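You operate a simulated robot arm through the tools that you are given. There is no shell and no other tool.

The job below is to be done with a simulated two-armed robot. You get a single attempt, and the scene is never put back.

JOB
Try both plug gauges in the bush from the orange mat and bin it.
Fine: seat it in the bush holder first. Good if green goes in and red does not, else reject. Both gauges go back in their stand.

It is judged by the outcome, as a careful person would: the job done as asked, and still so three seconds after it is handed in. It fails if anything else is knocked over, pushed out of place, dropped, spilled or broken.

ROBOT AND FRAMES
Two 7-joint arms with fingered hands on one trunk that stands fixed in place. Base frame: the origin is at the foot of the trunk, x ahead of it, y to its left, z up; the work surface is at about z = 0.81. Units: m, degrees, N and s.
The left shoulder is at [0.115, 0.17, 1.118], the right one opposite. With the tool pointing down near the work surface each hand reaches from about 0.38 to 0.82 m from the base axis, measured 20 degrees to its own side. Payload 4 kg a hand.
Tool frame (each hand has its own): the origin (TCP) lies between the finger pads and is the grasp point; the fingertips stand 0.026 m ahead of it; z points along the fingers, y is the line along which they close. The gripper opens to 0.132 m. The gripper's body begins 0.073 m behind the TCP. The gripper is a hand of 4 fingers: y runs from the thumb to the fingers, the wrist lies at [0, 0, -0.224] in the tool frame, and closing takes about 1.5 s.
Orientation is that of the tool frame in the base frame, as a unit quaternion [x, y, z, w]. With the fingers straight down and closing along the base's y, the tool's x points along the base's -x, its y along +y and its z along -z.

CONTROLS
- The arms move only by the tool servo_tool. It takes "left_targets", "right_targets" or both (then of equal length, played together; a hand with none holds still); each is a list of rows, each a list of 7 numbers: the shift along the base's x, y, z in m, then the turn, a rotation vector about the base's x, y, z in degrees, then the finger opening in m, from 0 to 0.132. In form: [[tx, ty, tz, rx, ry, rz, gripper], ...]. A call has 1 to 20 rows; each row is the pose to reach, as a shift and turn from the pose commanded when the call began. A row lasts 0.2 s, in which the tool goes at most 0.05 m and 8.6 degrees; a call with a longer step from one row to the next is refused whole, and so is a gripper value outside its range. A pose out of reach is approached as far as the arm can. The call stops where the force on the tool passes 90 N (or 10 N more than at its start, if that is more) or the arm is blocked; 0.2 s more then pass. The fingers move at their own pace (about 0.108 m/s each) and stop on an object; they squeeze with about 33 N. The grip force told is the motor's: it shows also when the fingers shut on nothing. Time passes only in rows, and 0.2 s behind the last, so rows that repeat a pose let the fingers close. The reply holds the time, the measured pose of the TCP, the force on the tool along the base axes, the opening and the grip force, in the units named above and with some noise, with the torque about the TCP (base axes, N m) and any sound that the robot's microphone picked up.
- Cameras (640 x 400 px; columns grow to the right, rows downward): "scene" is now at [0.2215, 0.0009, 1.2983]; the picture's right is [0.02, -1.00, 0.00], its down [-0.54, -0.01, -0.84] and it looks along [0.84, 0.02, -0.54] (base axes); focal length 273 px, centre (320, 200). "left" rides on the left gripper at [-0.073, 0.006, -0.094] in its tool frame; the picture's right is [-0.08, -1.00, 0.00], its down [0.78, -0.06, -0.62] and it looks along [0.62, -0.05, 0.79] (tool axes); focal length 230 px, centre (320, 200). "right" rides on the right gripper at [0.073, 0.006, -0.094] in its tool frame; the picture's right is [-0.08, 1.00, 0.00], its down [-0.79, -0.06, -0.62] and it looks along [-0.61, -0.05, 0.79] (tool axes); focal length 230 px, centre (320, 200). There is no depth. A picture from a camera that has moved, and an enlarged one, comes with that camera's place and axes in the base frame and with its lens.
- camera(camera): a new picture of that camera. It takes no simulated time.
- lift_body(by): slides the trunk up (or, below 0, down) by that many m; the arms and the scene camera ride with it, the base frame stays. It gives what a move gives, with no picture.
- hand_shape(shape, hand): the hand has 4 fingers and takes this shape, open, in about a second: jaw (thumb against the fingers, like two jaws); tri (thumb and two fingers); tip (a fingertip pinch); poke (one finger out to press); point (the index stretched); flat (the hand flat); cup (the hand cupped); fist (a fist). The gripper value then closes the fingers along that shape, each until it touches; the sizes above hold for jaw. It gives what a move gives, with no picture.
- aim_head(pan, tilt): turns the head with the scene camera to pan (to the left, within 80 degrees either way) and tilt (down, from -29 to 69), counted from straight ahead of the robot. It gives what a move gives.
- enlarge(camera, box): a new picture of the part [left, top, right, bottom] of that camera's present view, enlarged. It takes no simulated time.
- hand_in(): hands the job in; it is judged then, once.

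Places have to be worked out from the pictures, the camera data and where the tool is seen. Open the grippers and draw the arms clear of the work before you hand the job in, unless the task says otherwise.

The tools are called after "Call:" as a command line: name --argument value ..., lists and objects as JSON in quotes. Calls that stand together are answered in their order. servo_tool: Moves the arms, as the interface text tells. Its arguments: {"type":"object","properties":{"left_targets":{"type":"array"},"right_targets":{"type":"array"}},"required":[]} The other tools are called the same way: lift_body (by) slides the trunk up or down; hand_shape (shape, hand) gives the hand a shape; aim_head (pan, tilt) turns the head that bears the scene camera; camera (camera) takes a picture; enlarge (camera, box) takes an enlarged picture of a part of a camera's view; hand_in () hands the job in.

At the start:

```text
time_s: 0.0
left_position: [0.5354, 0.311, 1.094]
left_orientation: [-0.009, 1.0, -0.015, 0.001]
left_ft_force: [0.1, 0.2, 0.5]
left_torque: [-0.03, -0.03, -0.01]
left_finger_gap: 0.132
left_grip_force: 0.1
left_shape: jaw
right_position: [0.5882, -0.1579, 1.1223]
right_orientation: [-0.001, 1.0, 0.0, 0.0]
right_ft_force: [-0.2, -0.8, 0.3]
right_torque: [0.0, 0.05, -0.04]
right_finger_gap: 0.1317
right_grip_force: 0.1
right_shape: jaw
trunk travel left (down, up): [-0.133, 0.218]
head pan, tilt: [1.3, 32.8]
```

scene: 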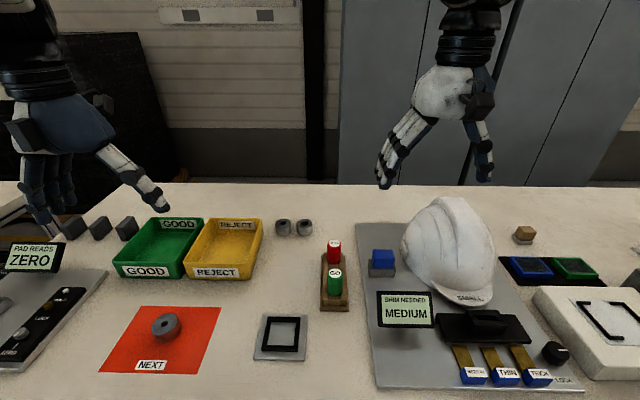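
right: 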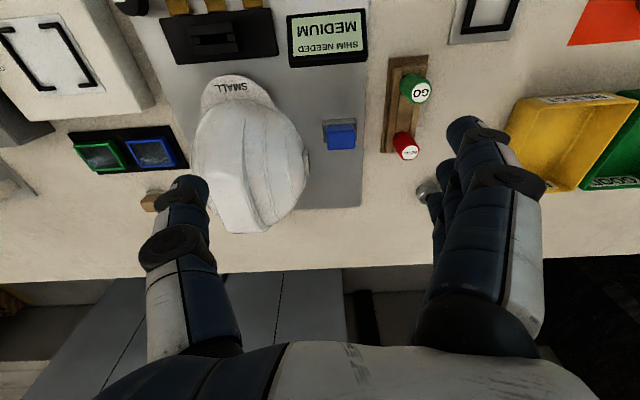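
left: 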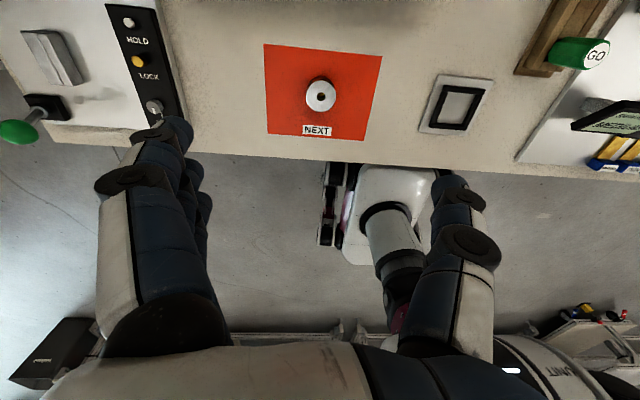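

I start with closer looks at the bush on the orange mat, the bush holder, and the gauge stand.

Call:
enlarge --camera "scene" --box '[90, 290, 250, 390]'

Call:
enlarge --camera "scene" --box '[240, 220, 400, 370]'

Call:
enlarge --camera "left" --box '[240, 20, 640, 200]'

Call:
enlarge --camera "right" --box '[360, 0, 640, 200]'

```text
4.00 times, centred on (170, 340) of scene
camera zoom: at [0.2215, 0.0009, 1.2983], right [0.02, -1.0, 0.0], down [-0.54, -0.01, -0.84], along [0.84, 0.02, -0.54], focal length 1093 px, centre (920, -360)
```

zoom: 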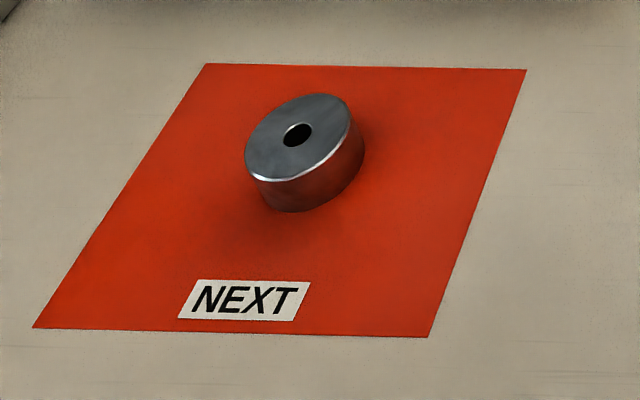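

```text
2.67 times, centred on (320, 295) of scene
camera zoom: at [0.2215, 0.0009, 1.2983], right [0.02, -1.0, 0.0], down [-0.54, -0.01, -0.84], along [0.84, 0.02, -0.54], focal length 729 px, centre (320, -53)
```

zoom: 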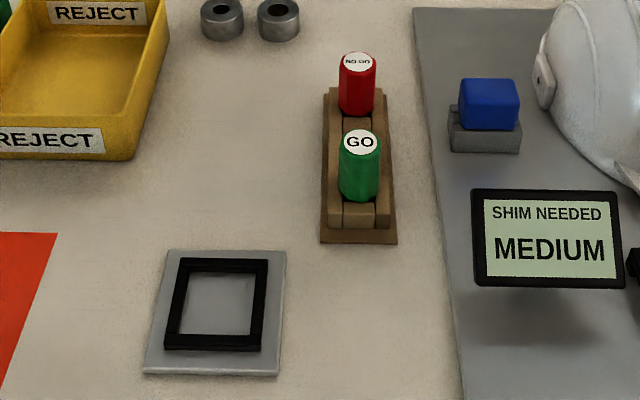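

```text
1.60 times, centred on (440, 110) of left
camera zoom: at [0.6105, 0.3205, 1.1877], right [0.09, -1.0, 0.03], down [-0.78, -0.05, 0.62], along [-0.61, -0.08, -0.79], focal length 368 px, centre (128, 344)
```

zoom: 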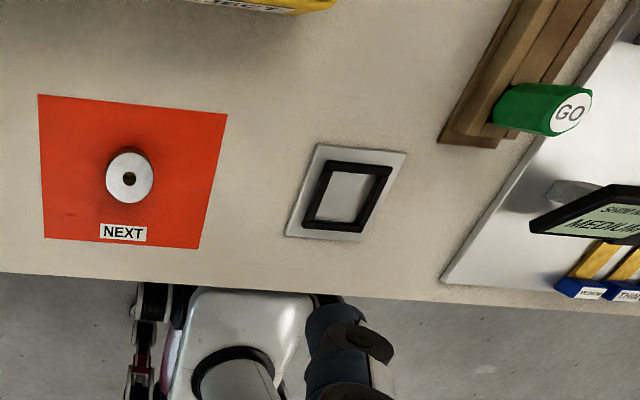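

```text
2.00 times, centred on (500, 100) of right
camera zoom: at [0.5154, -0.1528, 1.2154], right [0.08, 1.0, 0.0], down [0.79, -0.06, 0.62], along [0.61, -0.05, -0.79], focal length 460 px, centre (-40, 400)
```

zoom: 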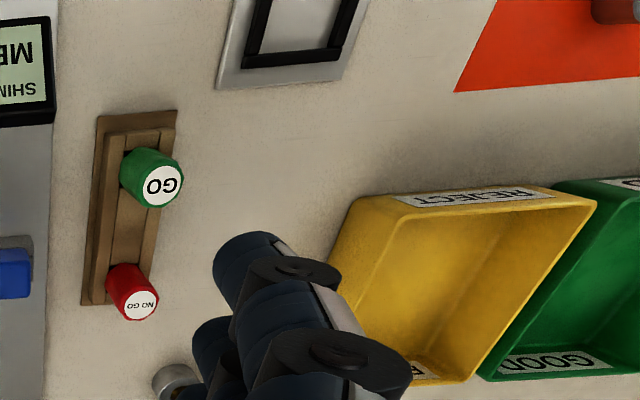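

The bush looks to be near (0.52, 0.30), the holder near (0.51, 0.075) and the stand near (0.6, -0.02). I take tighter enlargements so I can fix sizes and places.

Call:
enlarge --camera "scene" --box '[305, 230, 369, 320]'

Call:
enlarge --camera "scene" --box '[248, 308, 312, 368]'

Call:
enlarge --camera "scene" --box '[140, 305, 192, 345]'

Call:
enlarge --camera "scene" --box '[100, 200, 280, 300]'

```text
4.44 times, centred on (337, 275) of scene
camera zoom: at [0.2215, 0.0009, 1.2983], right [0.02, -1.0, 0.0], down [-0.54, -0.01, -0.84], along [0.84, 0.02, -0.54], focal length 1214 px, centre (244, -133)
```

zoom: 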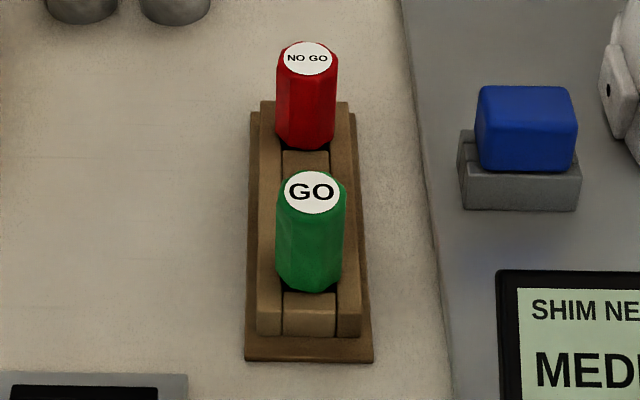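

```text
6.67 times, centred on (280, 338) of scene
camera zoom: at [0.2215, 0.0009, 1.2983], right [0.02, -1.0, 0.0], down [-0.54, -0.01, -0.84], along [0.84, 0.02, -0.54], focal length 1821 px, centre (587, -720)
```

zoom: 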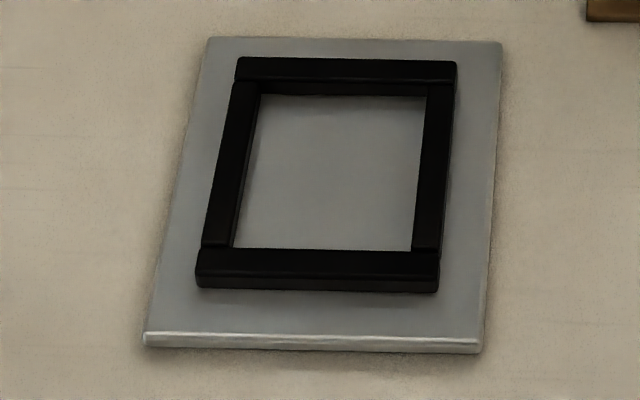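

```text
10.00 times, centred on (166, 325) of scene
camera zoom: at [0.2215, 0.0009, 1.2983], right [0.02, -1.0, 0.0], down [-0.54, -0.01, -0.84], along [0.84, 0.02, -0.54], focal length 2732 px, centre (1860, -1050)
```

zoom: 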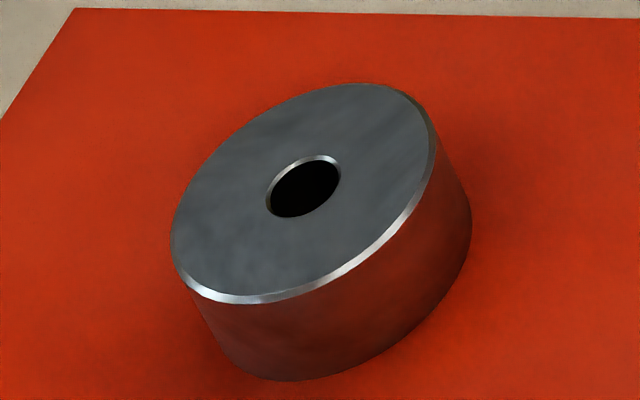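

```text
3.56 times, centred on (190, 250) of scene
camera zoom: at [0.2215, 0.0009, 1.2983], right [0.02, -1.0, 0.0], down [-0.54, -0.01, -0.84], along [0.84, 0.02, -0.54], focal length 971 px, centre (782, 22)
```

zoom: 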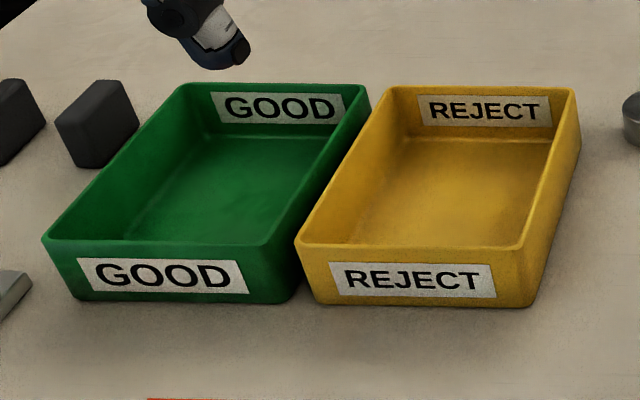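

The bush measures about Ø44 × 24 mm with a 12 mm bore, centred near (0.513, 0.293). The holder opening is about 47 mm, centred near (0.510, 0.077). I level the left hand and bring it down over the bush, stopping well above to check.

Call:
servo_tool --left_targets '[[-0.005, -0.004, -0.03, 0.4, 0, -0.2, 0.1], [-0.01, -0.008, -0.06, 0.8, 0.1, -0.5, 0.09], [-0.016, -0.012, -0.09, 1.2, 0.1, -0.7, 0.09], [-0.0224, -0.018, -0.12, 1.7, 0.1, -1.0, 0.09], [-0.0224, -0.018, -0.15, 1.7, 0.1, -1.0, 0.09], [-0.0224, -0.018, -0.15, 1.7, 0.1, -1.0, 0.09]]'

Call:
camera --camera "left"

Call:
camera --camera "scene"

```text
time_s: 1.4
left_position: [0.5129, 0.2927, 0.9438]
left_orientation: [0.001, 1.0, 0.001, -0.001]
left_ft_force: [-0.5, -0.3, -0.5]
left_torque: [0.01, 0.02, -0.01]
left_finger_gap: 0.0902
left_grip_force: 0.0
left_shape: jaw
right_position: [0.5883, -0.1571, 1.1212]
right_orientation: [-0.001, 1.0, 0.0, 0.0]
right_ft_force: [0.3, 0.4, 0.4]
right_torque: [-0.01, -0.02, -0.01]
right_finger_gap: 0.1318
right_grip_force: 0.1
right_shape: jaw
trunk travel left (down, up): [-0.133, 0.218]
head pan, tilt: [1.3, 32.8]
```

```text
taken
camera left: at [0.5881, 0.2984, 1.0379], right [0.07, -1.0, 0.0], down [-0.78, -0.06, 0.62], along [-0.62, -0.05, -0.79], focal length 230 px, centre (320, 200)
```

left: 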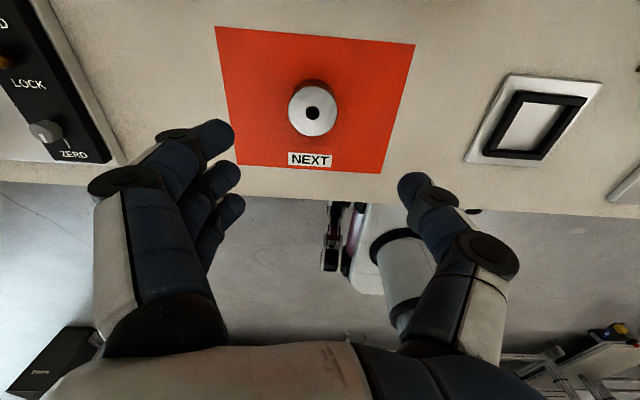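

```text
taken
camera scene: at [0.2209, 0.0008, 1.2985], right [0.02, -1.0, 0.0], down [-0.54, -0.01, -0.84], along [0.84, 0.02, -0.54], focal length 273 px, centre (320, 200)
```

scene: 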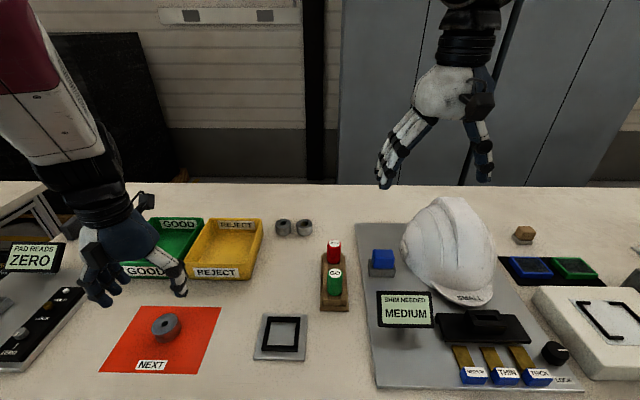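

The two cameras agree only if the bush top is at z≈0.823, which puts the table nearer 0.80 and the bush centre near (0.520, 0.300). I shift there and drop to z≈0.89 to check again.

Call:
servo_tool --left_targets '[[0.004, 0.004, -0.02, 0, 0, 0, 0.09], [0.0075, 0.0073, -0.04, 0, 0, 0, 0.09], [0.0075, 0.0073, -0.054, 0, 0, 0, 0.09], [0.0075, 0.0073, -0.054, 0, 0, 0, 0.09]]'

Call:
camera --camera "left"

Call:
enlarge --camera "scene" --box '[80, 240, 240, 340]'

```text
time_s: 2.4
left_position: [0.5201, 0.3005, 0.8896]
left_orientation: [0.001, 1.0, -0.001, -0.001]
left_ft_force: [-0.5, 0.1, -0.5]
left_torque: [0.02, 0.0, 0.01]
left_finger_gap: 0.0904
left_grip_force: 0.2
left_shape: jaw
right_position: [0.5888, -0.1577, 1.1209]
right_orientation: [-0.001, 1.0, 0.0, 0.001]
right_ft_force: [0.0, -0.3, 0.9]
right_torque: [-0.01, 0.01, 0.01]
right_finger_gap: 0.1317
right_grip_force: 0.0
right_shape: jaw
trunk travel left (down, up): [-0.133, 0.218]
head pan, tilt: [1.3, 32.8]
```

```text
taken
camera left: at [0.5962, 0.3059, 0.9837], right [0.08, -1.0, 0.0], down [-0.78, -0.06, 0.62], along [-0.62, -0.05, -0.79], focal length 230 px, centre (320, 200)
```

left: 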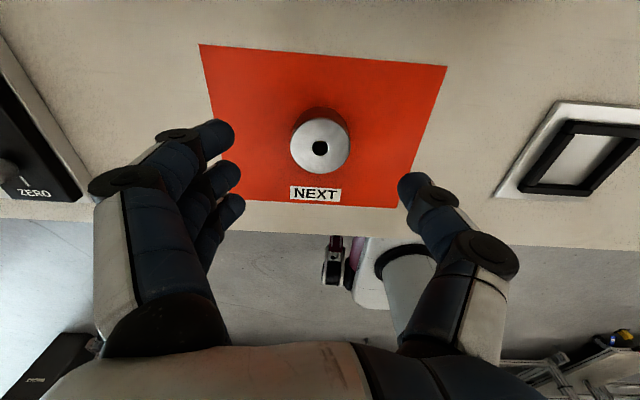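

```text
4.00 times, centred on (160, 290) of scene
camera zoom: at [0.2213, 0.0008, 1.2984], right [0.02, -1.0, 0.0], down [-0.54, -0.01, -0.84], along [0.84, 0.02, -0.54], focal length 1093 px, centre (960, -160)
```

zoom: 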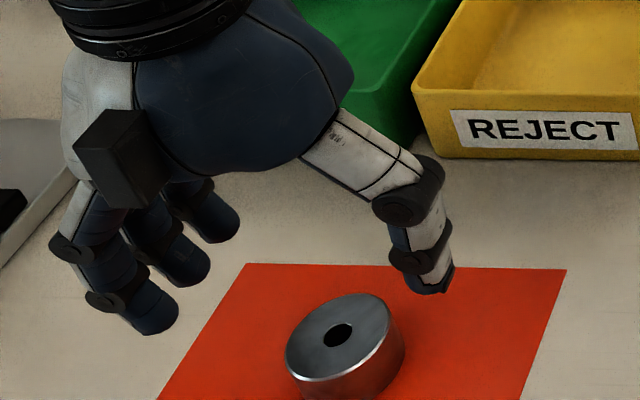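

The left camera gives y≈0.300 whatever the height, and matching the scene ray puts the bush top at z≈0.8245, so the table is at about 0.80. I descend so the fingertips stay about 10 mm above the mat, then close on the bush.

Call:
servo_tool --left_targets '[[0, 0, -0.015, 0, 0, 0, 0.09], [0, -0.0003, -0.03, 0, 0, 0, 0.08], [0, -0.0003, -0.04, 0, 0, 0, 0.07], [0, -0.0003, -0.048, 0, 0, 0, 0.07], [0, -0.0003, -0.0535, 0, 0, 0, 0.07], [0, -0.0003, -0.0535, 0, 0, 0, 0.07]]'

Call:
camera --camera "left"

Call:
enlarge --camera "scene" --box '[80, 260, 240, 360]'

```text
time_s: 3.8
left_position: [0.5201, 0.3004, 0.8368]
left_orientation: [0.0, 1.0, 0.0, 0.0]
left_ft_force: [0.4, 0.2, -0.2]
left_torque: [0.02, 0.02, 0.01]
left_finger_gap: 0.0708
left_grip_force: 0.0
left_shape: jaw
right_position: [0.5888, -0.1582, 1.1214]
right_orientation: [-0.001, 1.0, 0.0, 0.0]
right_ft_force: [0.0, 1.0, 0.5]
right_torque: [-0.02, 0.01, 0.01]
right_finger_gap: 0.1318
right_grip_force: 0.2
right_shape: jaw
trunk travel left (down, up): [-0.133, 0.218]
head pan, tilt: [1.3, 32.8]
```

```text
taken
camera left: at [0.5961, 0.3058, 0.9304], right [0.08, -1.0, 0.0], down [-0.78, -0.06, 0.62], along [-0.62, -0.05, -0.79], focal length 230 px, centre (320, 200)
```

left: 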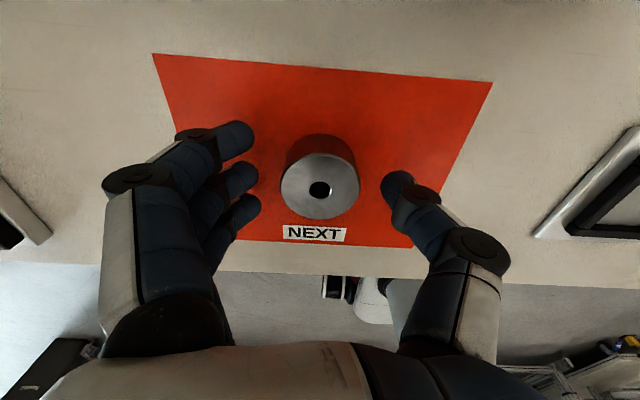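

```text
4.00 times, centred on (160, 310) of scene
camera zoom: at [0.2214, 0.0009, 1.2983], right [0.02, -1.0, 0.0], down [-0.54, -0.01, -0.84], along [0.84, 0.02, -0.54], focal length 1093 px, centre (960, -240)
```

zoom: 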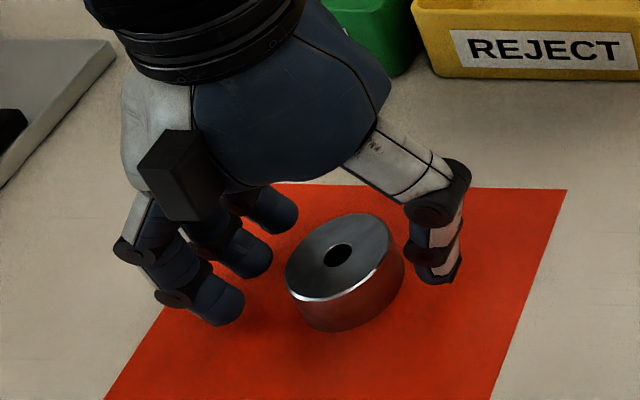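

The hand is centred on the bush, with the bore at (0.5204, 0.2998) and the TCP at (0.5201, 0.3004). I close the fingers on it.

Call:
servo_tool --left_targets '[[0, 0, 0, 0, 0, 0, 0.05], [0, 0, 0, 0, 0, 0, 0.03], [0, 0, 0, 0, 0, 0, 0.0], [0, 0, 0, 0, 0, 0, 0.0], [0, 0, 0, 0, 0, 0, 0.0], [0, 0, 0, 0, 0, 0, 0.0], [0, 0, 0, 0, 0, 0, 0.0]]'

Call:
camera --camera "left"

Call:
enlarge --camera "scene" --box '[80, 260, 240, 360]'

```text
time_s: 5.4
left_position: [0.5207, 0.3004, 0.8374]
left_orientation: [0.001, 1.0, 0.0, -0.001]
left_ft_force: [-0.6, 0.6, -1.0]
left_torque: [0.0, -0.02, -0.03]
left_finger_gap: 0.0287
left_grip_force: 33.4
left_shape: jaw
right_position: [0.5889, -0.1579, 1.1226]
right_orientation: [-0.001, 1.0, 0.0, -0.001]
right_ft_force: [-0.5, 0.1, 0.8]
right_torque: [0.03, -0.02, 0.03]
right_finger_gap: 0.1324
right_grip_force: 0.0
right_shape: jaw
trunk travel left (down, up): [-0.133, 0.218]
head pan, tilt: [1.3, 32.8]
```

```text
taken
camera left: at [0.5962, 0.3058, 0.9303], right [0.08, -1.0, 0.0], down [-0.78, -0.06, 0.62], along [-0.62, -0.05, -0.79], focal length 230 px, centre (320, 200)
```

left: 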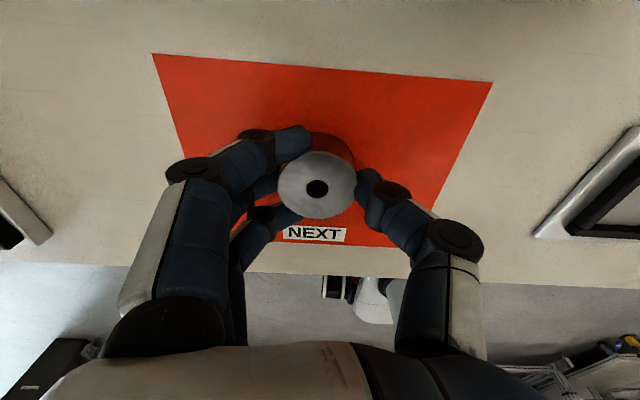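

```text
4.00 times, centred on (160, 310) of scene
camera zoom: at [0.2216, 0.001, 1.2983], right [0.02, -1.0, 0.0], down [-0.54, -0.01, -0.84], along [0.84, 0.02, -0.54], focal length 1093 px, centre (960, -240)
```

zoom: 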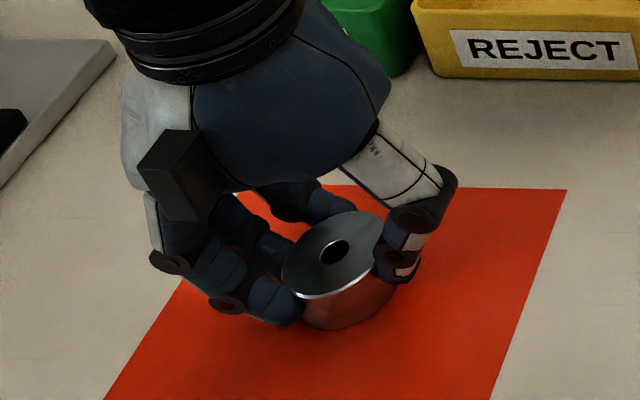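

The grip is firm at 33 N, and the bush shifted about 2 mm as the fingers wrapped it. I lift 5 cm straight up and look at how it hangs.

Call:
servo_tool --left_targets '[[0, 0, 0.005, 0, 0, 0, 0.0], [0, 0, 0.015, 0, 0, 0, 0.0], [0, 0, 0.03, 0, 0, 0, 0.0], [0, 0, 0.05, 0, 0, 0, 0.0], [0, 0, 0.05, 0, 0, 0, 0.0]]'

Call:
enlarge --camera "left" --box '[220, 90, 440, 250]'

Call:
enlarge --camera "scene" --box '[110, 260, 220, 330]'

```text
time_s: 6.6
left_position: [0.5208, 0.2993, 0.8864]
left_orientation: [0.002, 1.0, 0.001, -0.002]
left_ft_force: [-0.6, 0.2, -1.0]
left_torque: [-0.02, -0.02, -0.02]
left_finger_gap: 0.0283
left_grip_force: 33.1
left_shape: jaw
right_position: [0.5898, -0.1579, 1.1208]
right_orientation: [-0.001, 1.0, -0.001, 0.0]
right_ft_force: [-0.6, 0.1, 0.3]
right_torque: [0.01, -0.01, -0.01]
right_finger_gap: 0.132
right_grip_force: 0.0
right_shape: jaw
trunk travel left (down, up): [-0.133, 0.218]
head pan, tilt: [1.3, 32.8]
```

```text
2.50 times, centred on (330, 170) of left
camera zoom: at [0.5959, 0.3053, 0.9802], right [0.07, -1.0, 0.0], down [-0.78, -0.06, 0.62], along [-0.62, -0.05, -0.79], focal length 575 px, centre (295, 275)
```

zoom: 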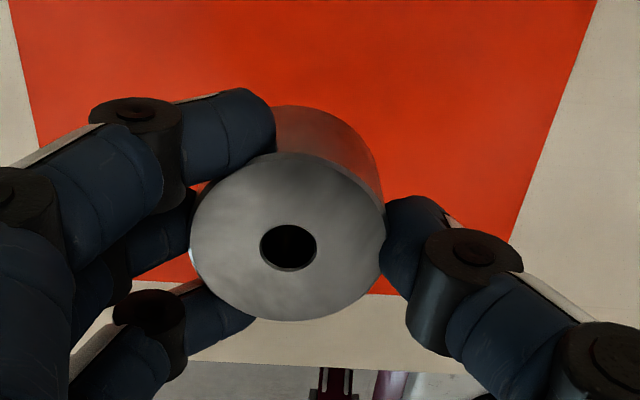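

```text
5.71 times, centred on (165, 295) of scene
camera zoom: at [0.222, 0.0011, 1.2981], right [0.02, -1.0, 0.0], down [-0.54, -0.01, -0.84], along [0.84, 0.02, -0.54], focal length 1561 px, centre (1206, -343)
```

zoom: 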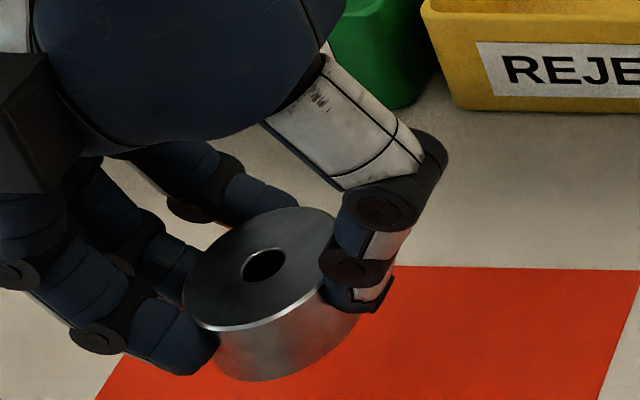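

The bush hangs level and is within 1 mm of the TCP. I carry it over the holder at this height and check the alignment there.

Call:
servo_tool --left_targets '[[-0.001, -0.02, 0.005, 0, 0, 0, 0.0], [-0.002, -0.05, 0.01, 0, 0, 0, 0.0], [-0.003, -0.085, 0.01, 0, 0, 0, 0.0], [-0.004, -0.12, 0.01, 0, 0, 0, 0.0], [-0.005, -0.155, 0.01, 0, 0, 0, 0.0], [-0.006, -0.19, 0.01, 0, 0, 0, 0.0], [-0.006, -0.21, 0.01, 0, 0, 0, 0.0], [-0.006, -0.2223, 0.01, 0, 0, 0, 0.0], [-0.006, -0.2223, 0.01, 0, 0, 0, 0.0], [-0.006, -0.2223, 0.01, 0, 0, 0, 0.0]]'

Call:
camera --camera "left"

Call:
camera --camera "scene"

Call:
enlarge --camera "scene" --box '[230, 270, 342, 340]'

```text
time_s: 8.8
left_position: [0.5206, 0.0824, 0.9049]
left_orientation: [-0.024, 0.999, -0.036, -0.004]
left_ft_force: [0.0, 0.9, -1.4]
left_torque: [0.0, -0.02, 0.0]
left_finger_gap: 0.0282
left_grip_force: 33.0
left_shape: jaw
right_position: [0.589, -0.1576, 1.1212]
right_orientation: [-0.001, 1.0, 0.0, -0.001]
right_ft_force: [0.4, 0.4, 0.9]
right_torque: [0.02, 0.04, 0.01]
right_finger_gap: 0.1317
right_grip_force: 0.0
right_shape: jaw
trunk travel left (down, up): [-0.133, 0.218]
head pan, tilt: [1.3, 32.8]
```

```text
taken
camera left: at [0.5965, 0.0989, 0.9977], right [0.13, -0.99, 0.07], down [-0.78, -0.05, 0.63], along [-0.62, -0.13, -0.78], focal length 230 px, centre (320, 200)
```

left: 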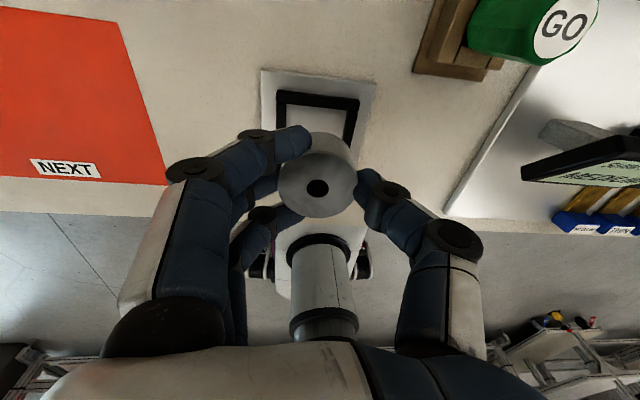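

```text
taken
camera scene: at [0.2216, 0.0009, 1.2983], right [0.02, -1.0, 0.0], down [-0.54, -0.01, -0.84], along [0.84, 0.02, -0.54], focal length 273 px, centre (320, 200)
```

scene: 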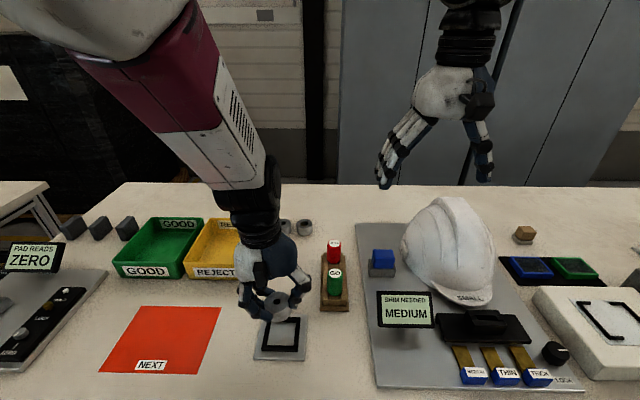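

```text
5.71 times, centred on (286, 305) of scene
camera zoom: at [0.2216, 0.0009, 1.2983], right [0.02, -1.0, 0.0], down [-0.54, -0.01, -0.84], along [0.84, 0.02, -0.54], focal length 1561 px, centre (514, -400)
```

zoom: 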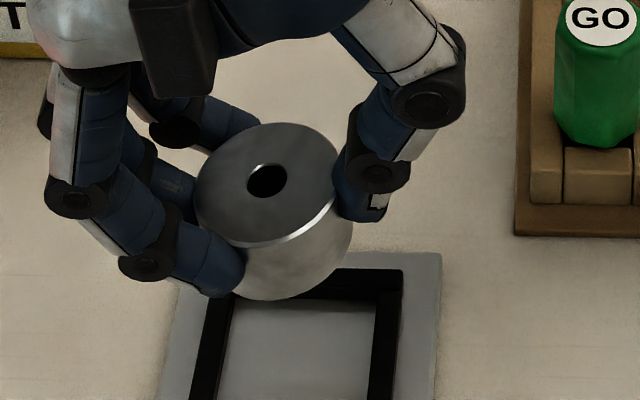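

The measured pose lags the command by 5–9 mm with a 2–4° tilt. I hold the same pose for a few rows to see whether it settles or the arm is at a limit.

Call:
servo_tool --left_targets '[[0, 0, 0, 0, 0, 0, 0.0], [0, 0, 0, 0, 0, 0, 0.0], [0, 0, 0, 0, 0, 0, 0.0], [0, 0, 0, 0, 0, 0, 0.0]]'

```text
time_s: 9.8
left_position: [0.5216, 0.0813, 0.9094]
left_orientation: [-0.022, 0.999, -0.037, 0.0]
left_ft_force: [0.7, -0.3, -1.4]
left_torque: [0.03, 0.01, -0.02]
left_finger_gap: 0.028
left_grip_force: 33.0
left_shape: jaw
right_position: [0.5896, -0.1585, 1.1221]
right_orientation: [-0.001, 1.0, 0.0, -0.001]
right_ft_force: [0.4, -0.3, -0.1]
right_torque: [-0.02, 0.02, -0.05]
right_finger_gap: 0.1319
right_grip_force: 0.2
right_shape: jaw
trunk travel left (down, up): [-0.133, 0.218]
head pan, tilt: [1.3, 32.8]
```

The pose does not settle, so the left arm is limited here at this yaw. The bush is round, so I turn the hand clockwise about the vertical and see whether the error shrinks.

Call:
servo_tool --left_targets '[[0, 0, 0.005, 0, 0, -5, 0.0], [0, 0, 0.01, 0, 0, -10, 0.0], [0, 0, 0.01, 0, 0, -15, 0.0], [0, 0, 0.01, 0, 0, -20, 0.0], [0, 0, 0.01, 0, 0, -20, 0.0], [0, 0, 0.01, 0, 0, -20, 0.0], [0, 0, 0.01, 0, 0, -20, 0.0]]'

```text
time_s: 11.4
left_position: [0.5178, 0.08, 0.9121]
left_orientation: [0.162, 0.987, -0.02, 0.001]
left_ft_force: [-0.3, 0.9, -0.9]
left_torque: [0.01, -0.02, -0.03]
left_finger_gap: 0.0279
left_grip_force: 33.4
left_shape: jaw
right_position: [0.5895, -0.1582, 1.1214]
right_orientation: [-0.001, 1.0, 0.0, -0.001]
right_ft_force: [-0.4, -0.8, -0.4]
right_torque: [-0.02, 0.0, 0.0]
right_finger_gap: 0.1319
right_grip_force: 0.0
right_shape: jaw
trunk travel left (down, up): [-0.133, 0.218]
head pan, tilt: [1.3, 32.8]
```

Turning clockwise helps: the position error is down to about 3–6 mm and the tilt to 2.3°. I turn another 20°.

Call:
servo_tool --left_targets '[[0, 0, 0, 0, 0, -6, 0.0], [0, 0, 0, 0, 0, -12, 0.0], [0, 0, 0, 0, 0, -18, 0.0], [0, 0, 0, 0, 0, -20, 0.0], [0, 0, 0, 0, 0, -20, 0.0], [0, 0, 0, 0, 0, -20, 0.0], [0, 0, 0, 0, 0, -20, 0.0]]'

Call:
camera --camera "scene"

```text
time_s: 13.0
left_position: [0.5161, 0.0776, 0.9092]
left_orientation: [0.34, 0.94, -0.005, 0.002]
left_ft_force: [0.0, -0.4, -1.4]
left_torque: [0.02, 0.03, 0.01]
left_finger_gap: 0.0277
left_grip_force: 32.6
left_shape: jaw
right_position: [0.5901, -0.1583, 1.1224]
right_orientation: [-0.001, 1.0, 0.001, -0.001]
right_ft_force: [-0.8, 0.2, 0.9]
right_torque: [0.02, 0.04, 0.01]
right_finger_gap: 0.1318
right_grip_force: 0.0
right_shape: jaw
trunk travel left (down, up): [-0.133, 0.218]
head pan, tilt: [1.3, 32.8]
```

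```text
taken
camera scene: at [0.2216, 0.0009, 1.2983], right [0.02, -1.0, 0.0], down [-0.54, -0.01, -0.84], along [0.84, 0.02, -0.54], focal length 273 px, centre (320, 200)
```

scene: 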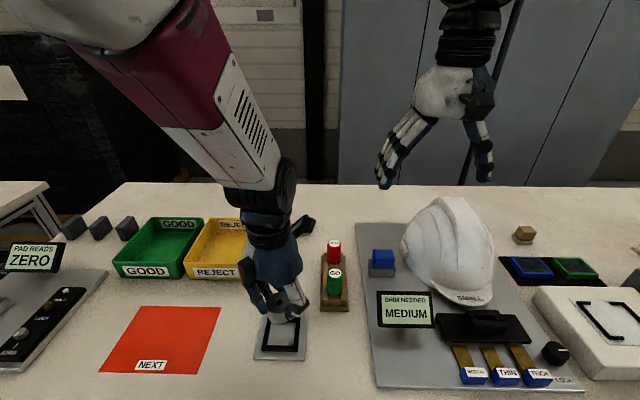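

With the hand turned 40° the error is about 2–3 mm and 0.6°. I look closely at the bush over the holder from both cameras.

Call:
enlarge --camera "scene" --box '[230, 290, 326, 365]'

Call:
camera --camera "left"

```text
5.33 times, centred on (278, 328) of scene
camera zoom: at [0.2216, 0.0009, 1.2983], right [0.02, -1.0, 0.0], down [-0.54, -0.01, -0.84], along [0.84, 0.02, -0.54], focal length 1457 px, centre (544, -480)
```

zoom: 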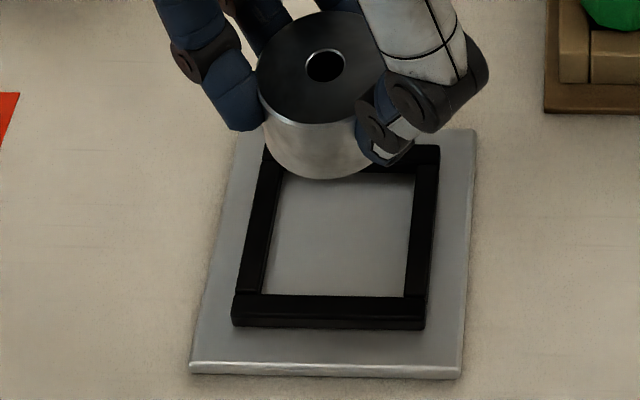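

```text
taken
camera left: at [0.5777, 0.0364, 1.0034], right [-0.58, -0.82, 0.01], down [-0.64, 0.46, 0.61], along [-0.5, 0.35, -0.79], focal length 230 px, centre (320, 200)
```

left: 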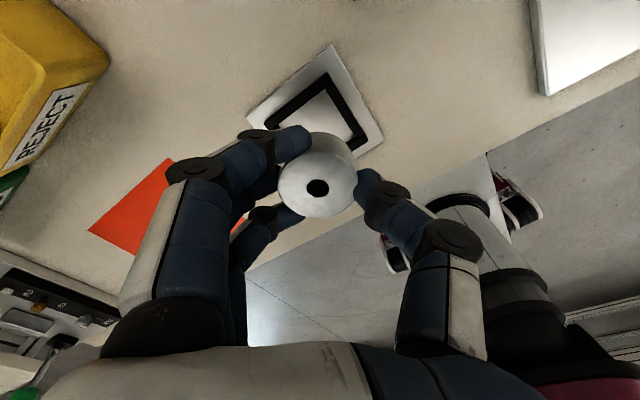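

The bush centre is near (0.518, 0.078) and the holder centre near (0.5157, 0.0787) by the same camera. I turn a little more and lower until the bush bottom is a few millimetres above the frame, then recheck.

Call:
servo_tool --left_targets '[[0, 0, 0, 0, 0, -4, 0.0], [0, 0.0004, -0.01, 0, 0, -8, 0.0], [-0.0003, 0.0007, -0.02, 0, 0, -8, 0.0], [-0.0003, 0.0007, -0.03, 0, 0, -8, 0.0], [-0.0003, 0.0007, -0.04, 0, 0, -8, 0.0], [-0.0003, 0.0007, -0.047, 0, 0, -8, 0.0], [-0.0003, 0.0007, -0.047, 0, 0, -8, 0.0], [-0.0003, 0.0007, -0.047, 0, 0, -8, 0.0]]'

Call:
enlarge --camera "scene" --box '[246, 305, 310, 365]'

Call:
enlarge --camera "left" --box '[220, 50, 440, 250]'

```text
time_s: 14.8
left_position: [0.5177, 0.0792, 0.8636]
left_orientation: [0.401, 0.916, -0.007, 0.004]
left_ft_force: [0.5, -0.5, -1.4]
left_torque: [0.03, 0.03, 0.01]
left_finger_gap: 0.0278
left_grip_force: 33.0
left_shape: jaw
right_position: [0.5882, -0.1584, 1.1219]
right_orientation: [-0.001, 1.0, 0.0, -0.001]
right_ft_force: [-0.3, -0.3, 0.4]
right_torque: [0.04, 0.0, 0.03]
right_finger_gap: 0.1318
right_grip_force: 0.0
right_shape: jaw
trunk travel left (down, up): [-0.133, 0.218]
head pan, tilt: [1.3, 32.8]
```

```text
6.67 times, centred on (278, 335) of scene
camera zoom: at [0.2216, 0.0009, 1.2983], right [0.02, -1.0, 0.0], down [-0.54, -0.01, -0.84], along [0.84, 0.02, -0.54], focal length 1821 px, centre (600, -700)
```

zoom: 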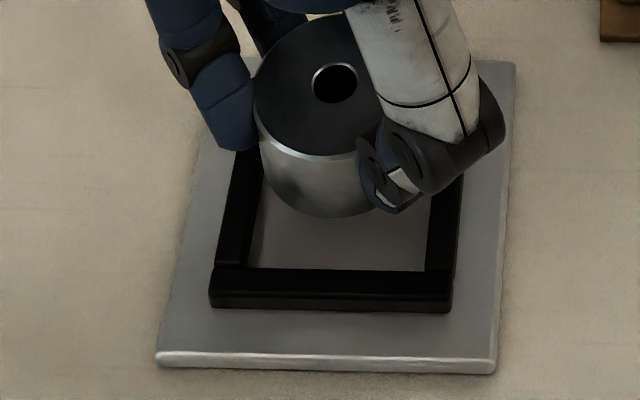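

```text
2.00 times, centred on (330, 150) of left
camera zoom: at [0.5735, 0.0314, 0.9582], right [-0.68, -0.73, 0.01], down [-0.58, 0.54, 0.61], along [-0.45, 0.41, -0.79], focal length 460 px, centre (300, 300)
```

zoom: 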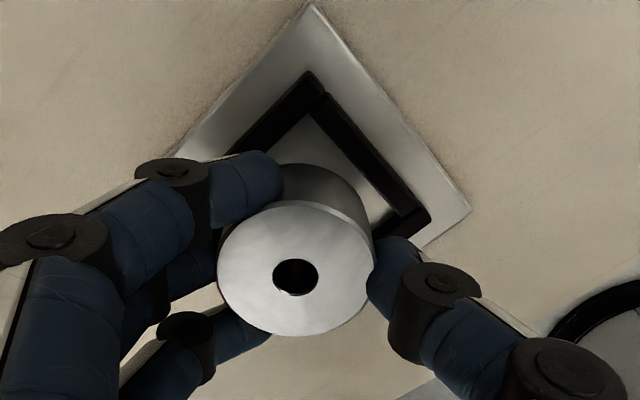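

The shortfall grows as I lower: x is off by +3.5 mm and z by +4.6 mm, so the arm is still against a limit. I lift a little and try a bigger clockwise turn to see which way frees it.

Call:
servo_tool --left_targets '[[0, 0, 0.01, 0, 0, -5, 0.0], [0, 0, 0.02, 0, 0, -10, 0.0], [0, 0, 0.02, 0, 0, -16, 0.0], [0, 0, 0.02, 0, 0, -22, 0.0], [0, 0, 0.02, 0, 0, -27, 0.0], [0, 0, 0.02, 0, 0, -27, 0.0], [0, 0, 0.02, 0, 0, -27, 0.0]]'

```text
time_s: 16.4
left_position: [0.5136, 0.078, 0.8803]
left_orientation: [0.61, 0.793, 0.0, 0.0]
left_ft_force: [1.1, 1.0, -0.3]
left_torque: [0.04, -0.01, 0.0]
left_finger_gap: 0.0276
left_grip_force: 33.4
left_shape: jaw
right_position: [0.5892, -0.1579, 1.1213]
right_orientation: [-0.001, 1.0, 0.0, 0.0]
right_ft_force: [0.4, -0.6, -0.3]
right_torque: [0.01, 0.02, 0.02]
right_finger_gap: 0.1318
right_grip_force: 0.0
right_shape: jaw
trunk travel left (down, up): [-0.133, 0.218]
head pan, tilt: [1.3, 32.8]
```

At a 75° turn the arm tracks exactly, so the limit is cleared. I lower again so the bush bottom is just above the frame and look.

Call:
servo_tool --left_targets '[[0, 0, -0.008, 0, 0, 0, 0.0], [0, 0, -0.016, 0, 0, 0, 0.0], [0, 0, -0.022, 0, 0, 0, 0.0], [0, 0, -0.022, 0, 0, 0, 0.0]]'

Call:
enlarge --camera "scene" --box '[246, 305, 310, 365]'

Call:
enlarge --camera "left" --box '[220, 50, 440, 250]'

```text
time_s: 17.4
left_position: [0.5128, 0.078, 0.8575]
left_orientation: [0.609, 0.793, 0.0, -0.001]
left_ft_force: [0.6, 0.1, -0.6]
left_torque: [-0.01, 0.02, -0.05]
left_finger_gap: 0.0277
left_grip_force: 32.8
left_shape: jaw
right_position: [0.5877, -0.1579, 1.1208]
right_orientation: [0.0, 1.0, -0.001, 0.0]
right_ft_force: [0.2, 1.0, -0.4]
right_torque: [0.05, 0.01, 0.01]
right_finger_gap: 0.1321
right_grip_force: 0.0
right_shape: jaw
trunk travel left (down, up): [-0.133, 0.218]
head pan, tilt: [1.3, 32.8]
```

```text
6.67 times, centred on (278, 335) of scene
camera zoom: at [0.2215, 0.0009, 1.2983], right [0.02, -1.0, 0.0], down [-0.54, -0.01, -0.84], along [0.84, 0.02, -0.54], focal length 1821 px, centre (600, -700)
```

zoom: 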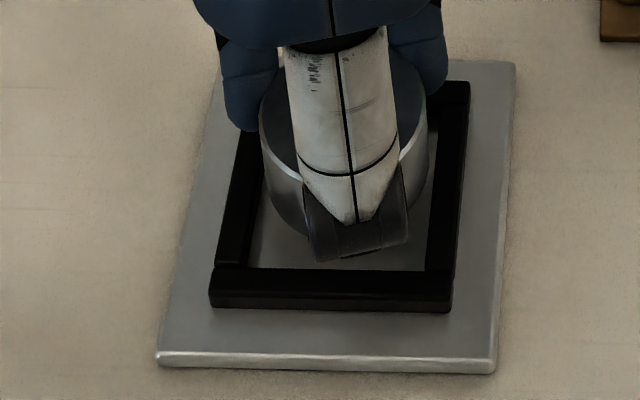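

```text
2.00 times, centred on (330, 150) of left
camera zoom: at [0.5407, 0.0091, 0.9513], right [-0.94, -0.33, 0.0], down [-0.26, 0.74, 0.62], along [-0.2, 0.58, -0.79], focal length 460 px, centre (300, 300)
```

zoom: 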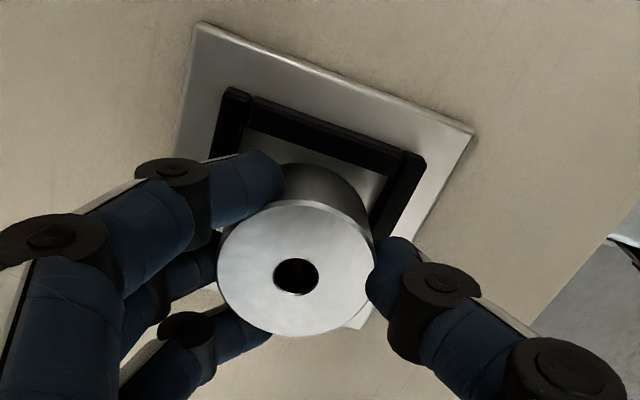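

The scene and left cameras disagree by about 2 mm on the remaining offset. I take tighter enlargements to measure the bush against the frame.

Call:
enlarge --camera "scene" --box '[258, 312, 306, 342]'

Call:
enlarge --camera "left" --box '[270, 80, 398, 160]'

Call:
enlarge --camera "right" --box '[400, 0, 640, 150]'

```text
13.33 times, centred on (282, 327) of scene
camera zoom: at [0.2215, 0.0009, 1.2983], right [0.02, -1.0, 0.0], down [-0.54, -0.01, -0.84], along [0.84, 0.02, -0.54], focal length 3643 px, centre (827, -1493)
```

zoom: 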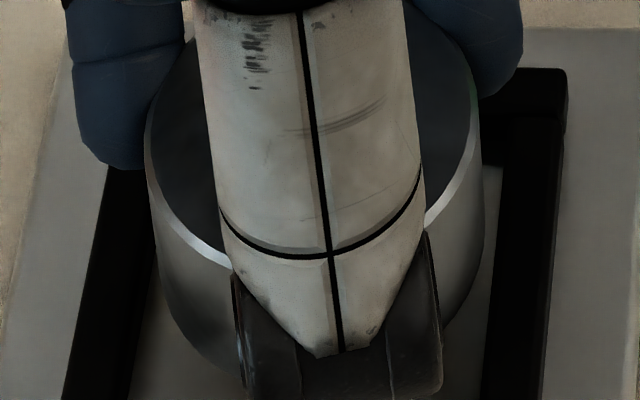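

```text
5.00 times, centred on (334, 120) of left
camera zoom: at [0.5407, 0.0091, 0.9513], right [-0.94, -0.33, 0.0], down [-0.26, 0.74, 0.62], along [-0.2, 0.58, -0.79], focal length 1150 px, centre (250, 600)
```

zoom: 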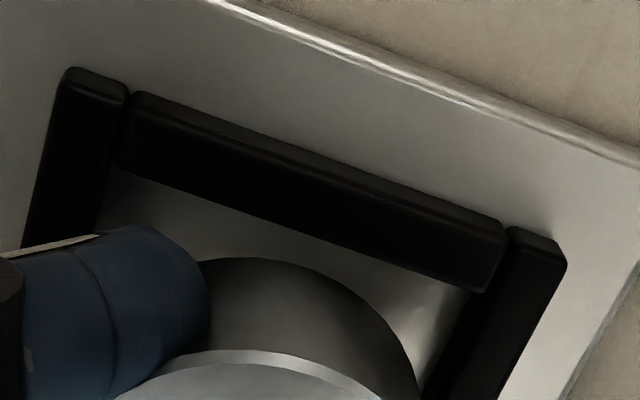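

```text
2.67 times, centred on (520, 75) of right
camera zoom: at [0.5153, -0.1528, 1.2155], right [0.08, 1.0, 0.0], down [0.79, -0.06, 0.62], along [0.61, -0.05, -0.79], focal length 614 px, centre (-213, 533)
```

zoom: 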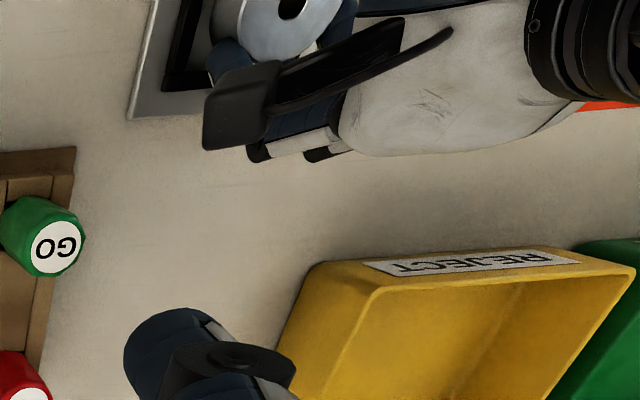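

I zoom right into the two gaps to measure them.

Call:
enlarge --camera "scene" --box '[284, 320, 308, 335]'

Call:
enlarge --camera "scene" --box '[258, 325, 282, 340]'

Call:
enlarge --camera "left" --box '[330, 110, 378, 140]'

```text
16.00 times, centred on (296, 328) of scene
camera zoom: at [0.2215, 0.0009, 1.2983], right [0.02, -1.0, 0.0], down [-0.54, -0.01, -0.84], along [0.84, 0.02, -0.54], focal length 4371 px, centre (704, -1840)
```

zoom: 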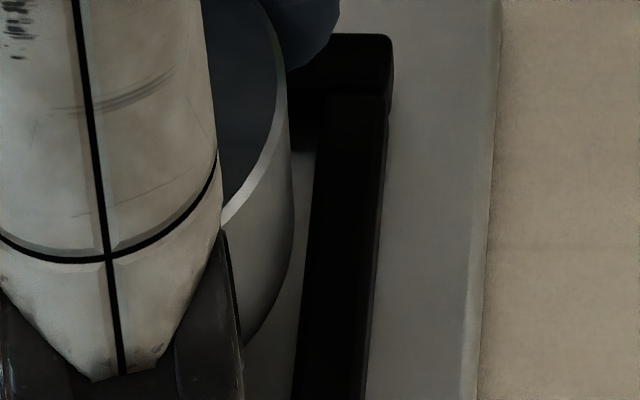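

```text
16.00 times, centred on (270, 332) of scene
camera zoom: at [0.2215, 0.0009, 1.2983], right [0.02, -1.0, 0.0], down [-0.54, -0.01, -0.84], along [0.84, 0.02, -0.54], focal length 4371 px, centre (1120, -1920)
```

zoom: 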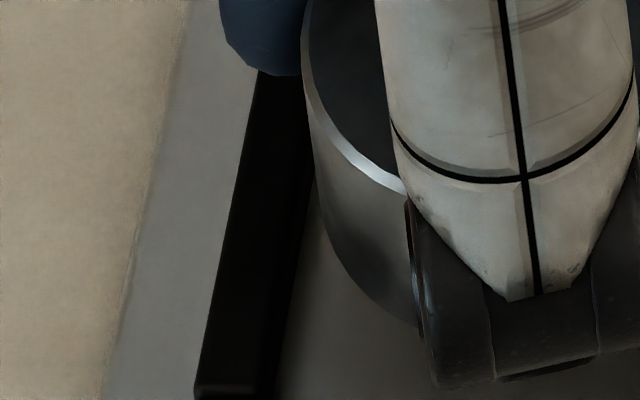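

```text
13.33 times, centred on (354, 125) of left
camera zoom: at [0.5407, 0.0091, 0.9513], right [-0.94, -0.33, 0.0], down [-0.26, 0.74, 0.62], along [-0.2, 0.58, -0.79], focal length 3068 px, centre (-133, 1200)
```

zoom: 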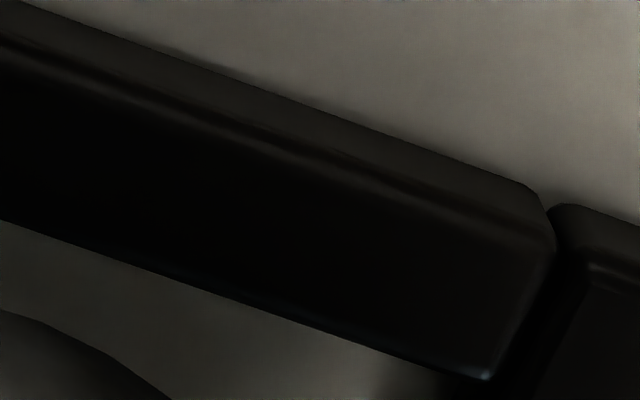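

The right gap is about 1.0 mm and the left about 3.3 mm, and both cameras want a small +y and +x shift. I move +1 mm in each and descend gently into the frame.

Call:
servo_tool --left_targets '[[0.001, 0.001, 0, 0, 0, 0, 0.0], [0.001, 0.001, -0.004, 0, 0, 0, 0.0], [0.001, 0.001, -0.007, 0, 0, 0, 0.0], [0.001, 0.001, -0.007, 0, 0, 0, 0.0]]'

Call:
enlarge --camera "scene" --box '[254, 315, 310, 350]'

Call:
enlarge --camera "left" --box '[260, 80, 420, 180]'

```text
time_s: 18.4
left_position: [0.5136, 0.0793, 0.8498]
left_orientation: [0.609, 0.793, 0.001, -0.001]
left_ft_force: [-0.7, -0.3, -1.0]
left_torque: [0.01, 0.01, 0.01]
left_finger_gap: 0.0276
left_grip_force: 33.0
left_shape: jaw
right_position: [0.5892, -0.1581, 1.1212]
right_orientation: [-0.002, 1.0, 0.0, -0.002]
right_ft_force: [0.1, -0.1, -0.2]
right_torque: [0.01, 0.05, 0.0]
right_finger_gap: 0.132
right_grip_force: 0.1
right_shape: jaw
trunk travel left (down, up): [-0.133, 0.218]
head pan, tilt: [1.3, 32.8]
```

```text
11.43 times, centred on (282, 332) of scene
camera zoom: at [0.2215, 0.0009, 1.2983], right [0.02, -1.0, 0.0], down [-0.54, -0.01, -0.84], along [0.84, 0.02, -0.54], focal length 3122 px, centre (754, -1314)
```

zoom: 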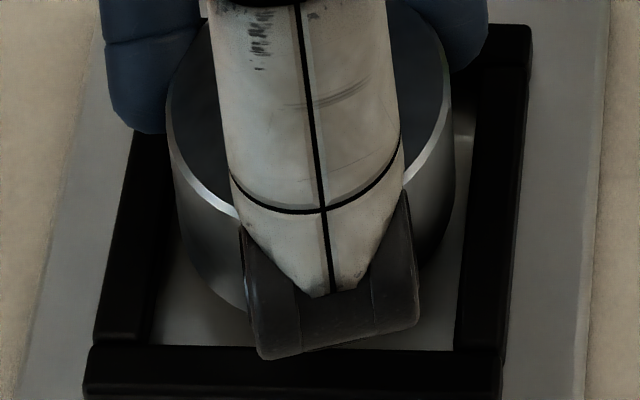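

```text
4.00 times, centred on (340, 130) of left
camera zoom: at [0.5413, 0.0104, 0.9443], right [-0.94, -0.33, 0.0], down [-0.26, 0.74, 0.62], along [-0.2, 0.58, -0.79], focal length 920 px, centre (240, 480)
```

zoom: 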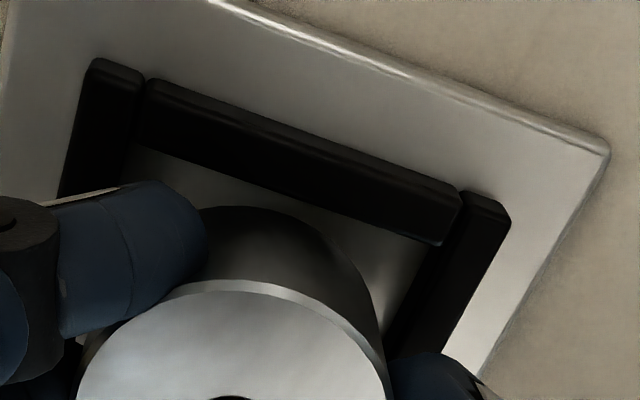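

The bush lines up inside the frame opening in both views. I lower 4 mm more and watch the force.

Call:
servo_tool --left_targets '[[0, 0, -0.002, 0, 0, 0, 0.0], [0, 0, -0.004, 0, 0, 0, 0.0], [0, 0, -0.004, 0, 0, 0, 0.0]]'

```text
time_s: 19.2
left_position: [0.5147, 0.0806, 0.8467]
left_orientation: [0.609, 0.793, 0.001, -0.001]
left_ft_force: [-0.4, -0.5, -1.8]
left_torque: [-0.01, -0.02, -0.01]
left_finger_gap: 0.0276
left_grip_force: 33.5
left_shape: jaw
right_position: [0.5891, -0.1579, 1.1214]
right_orientation: [-0.002, 1.0, 0.0, -0.001]
right_ft_force: [-0.4, 0.3, 0.4]
right_torque: [-0.02, -0.01, 0.0]
right_finger_gap: 0.132
right_grip_force: 0.0
right_shape: jaw
trunk travel left (down, up): [-0.133, 0.218]
head pan, tilt: [1.3, 32.8]
```

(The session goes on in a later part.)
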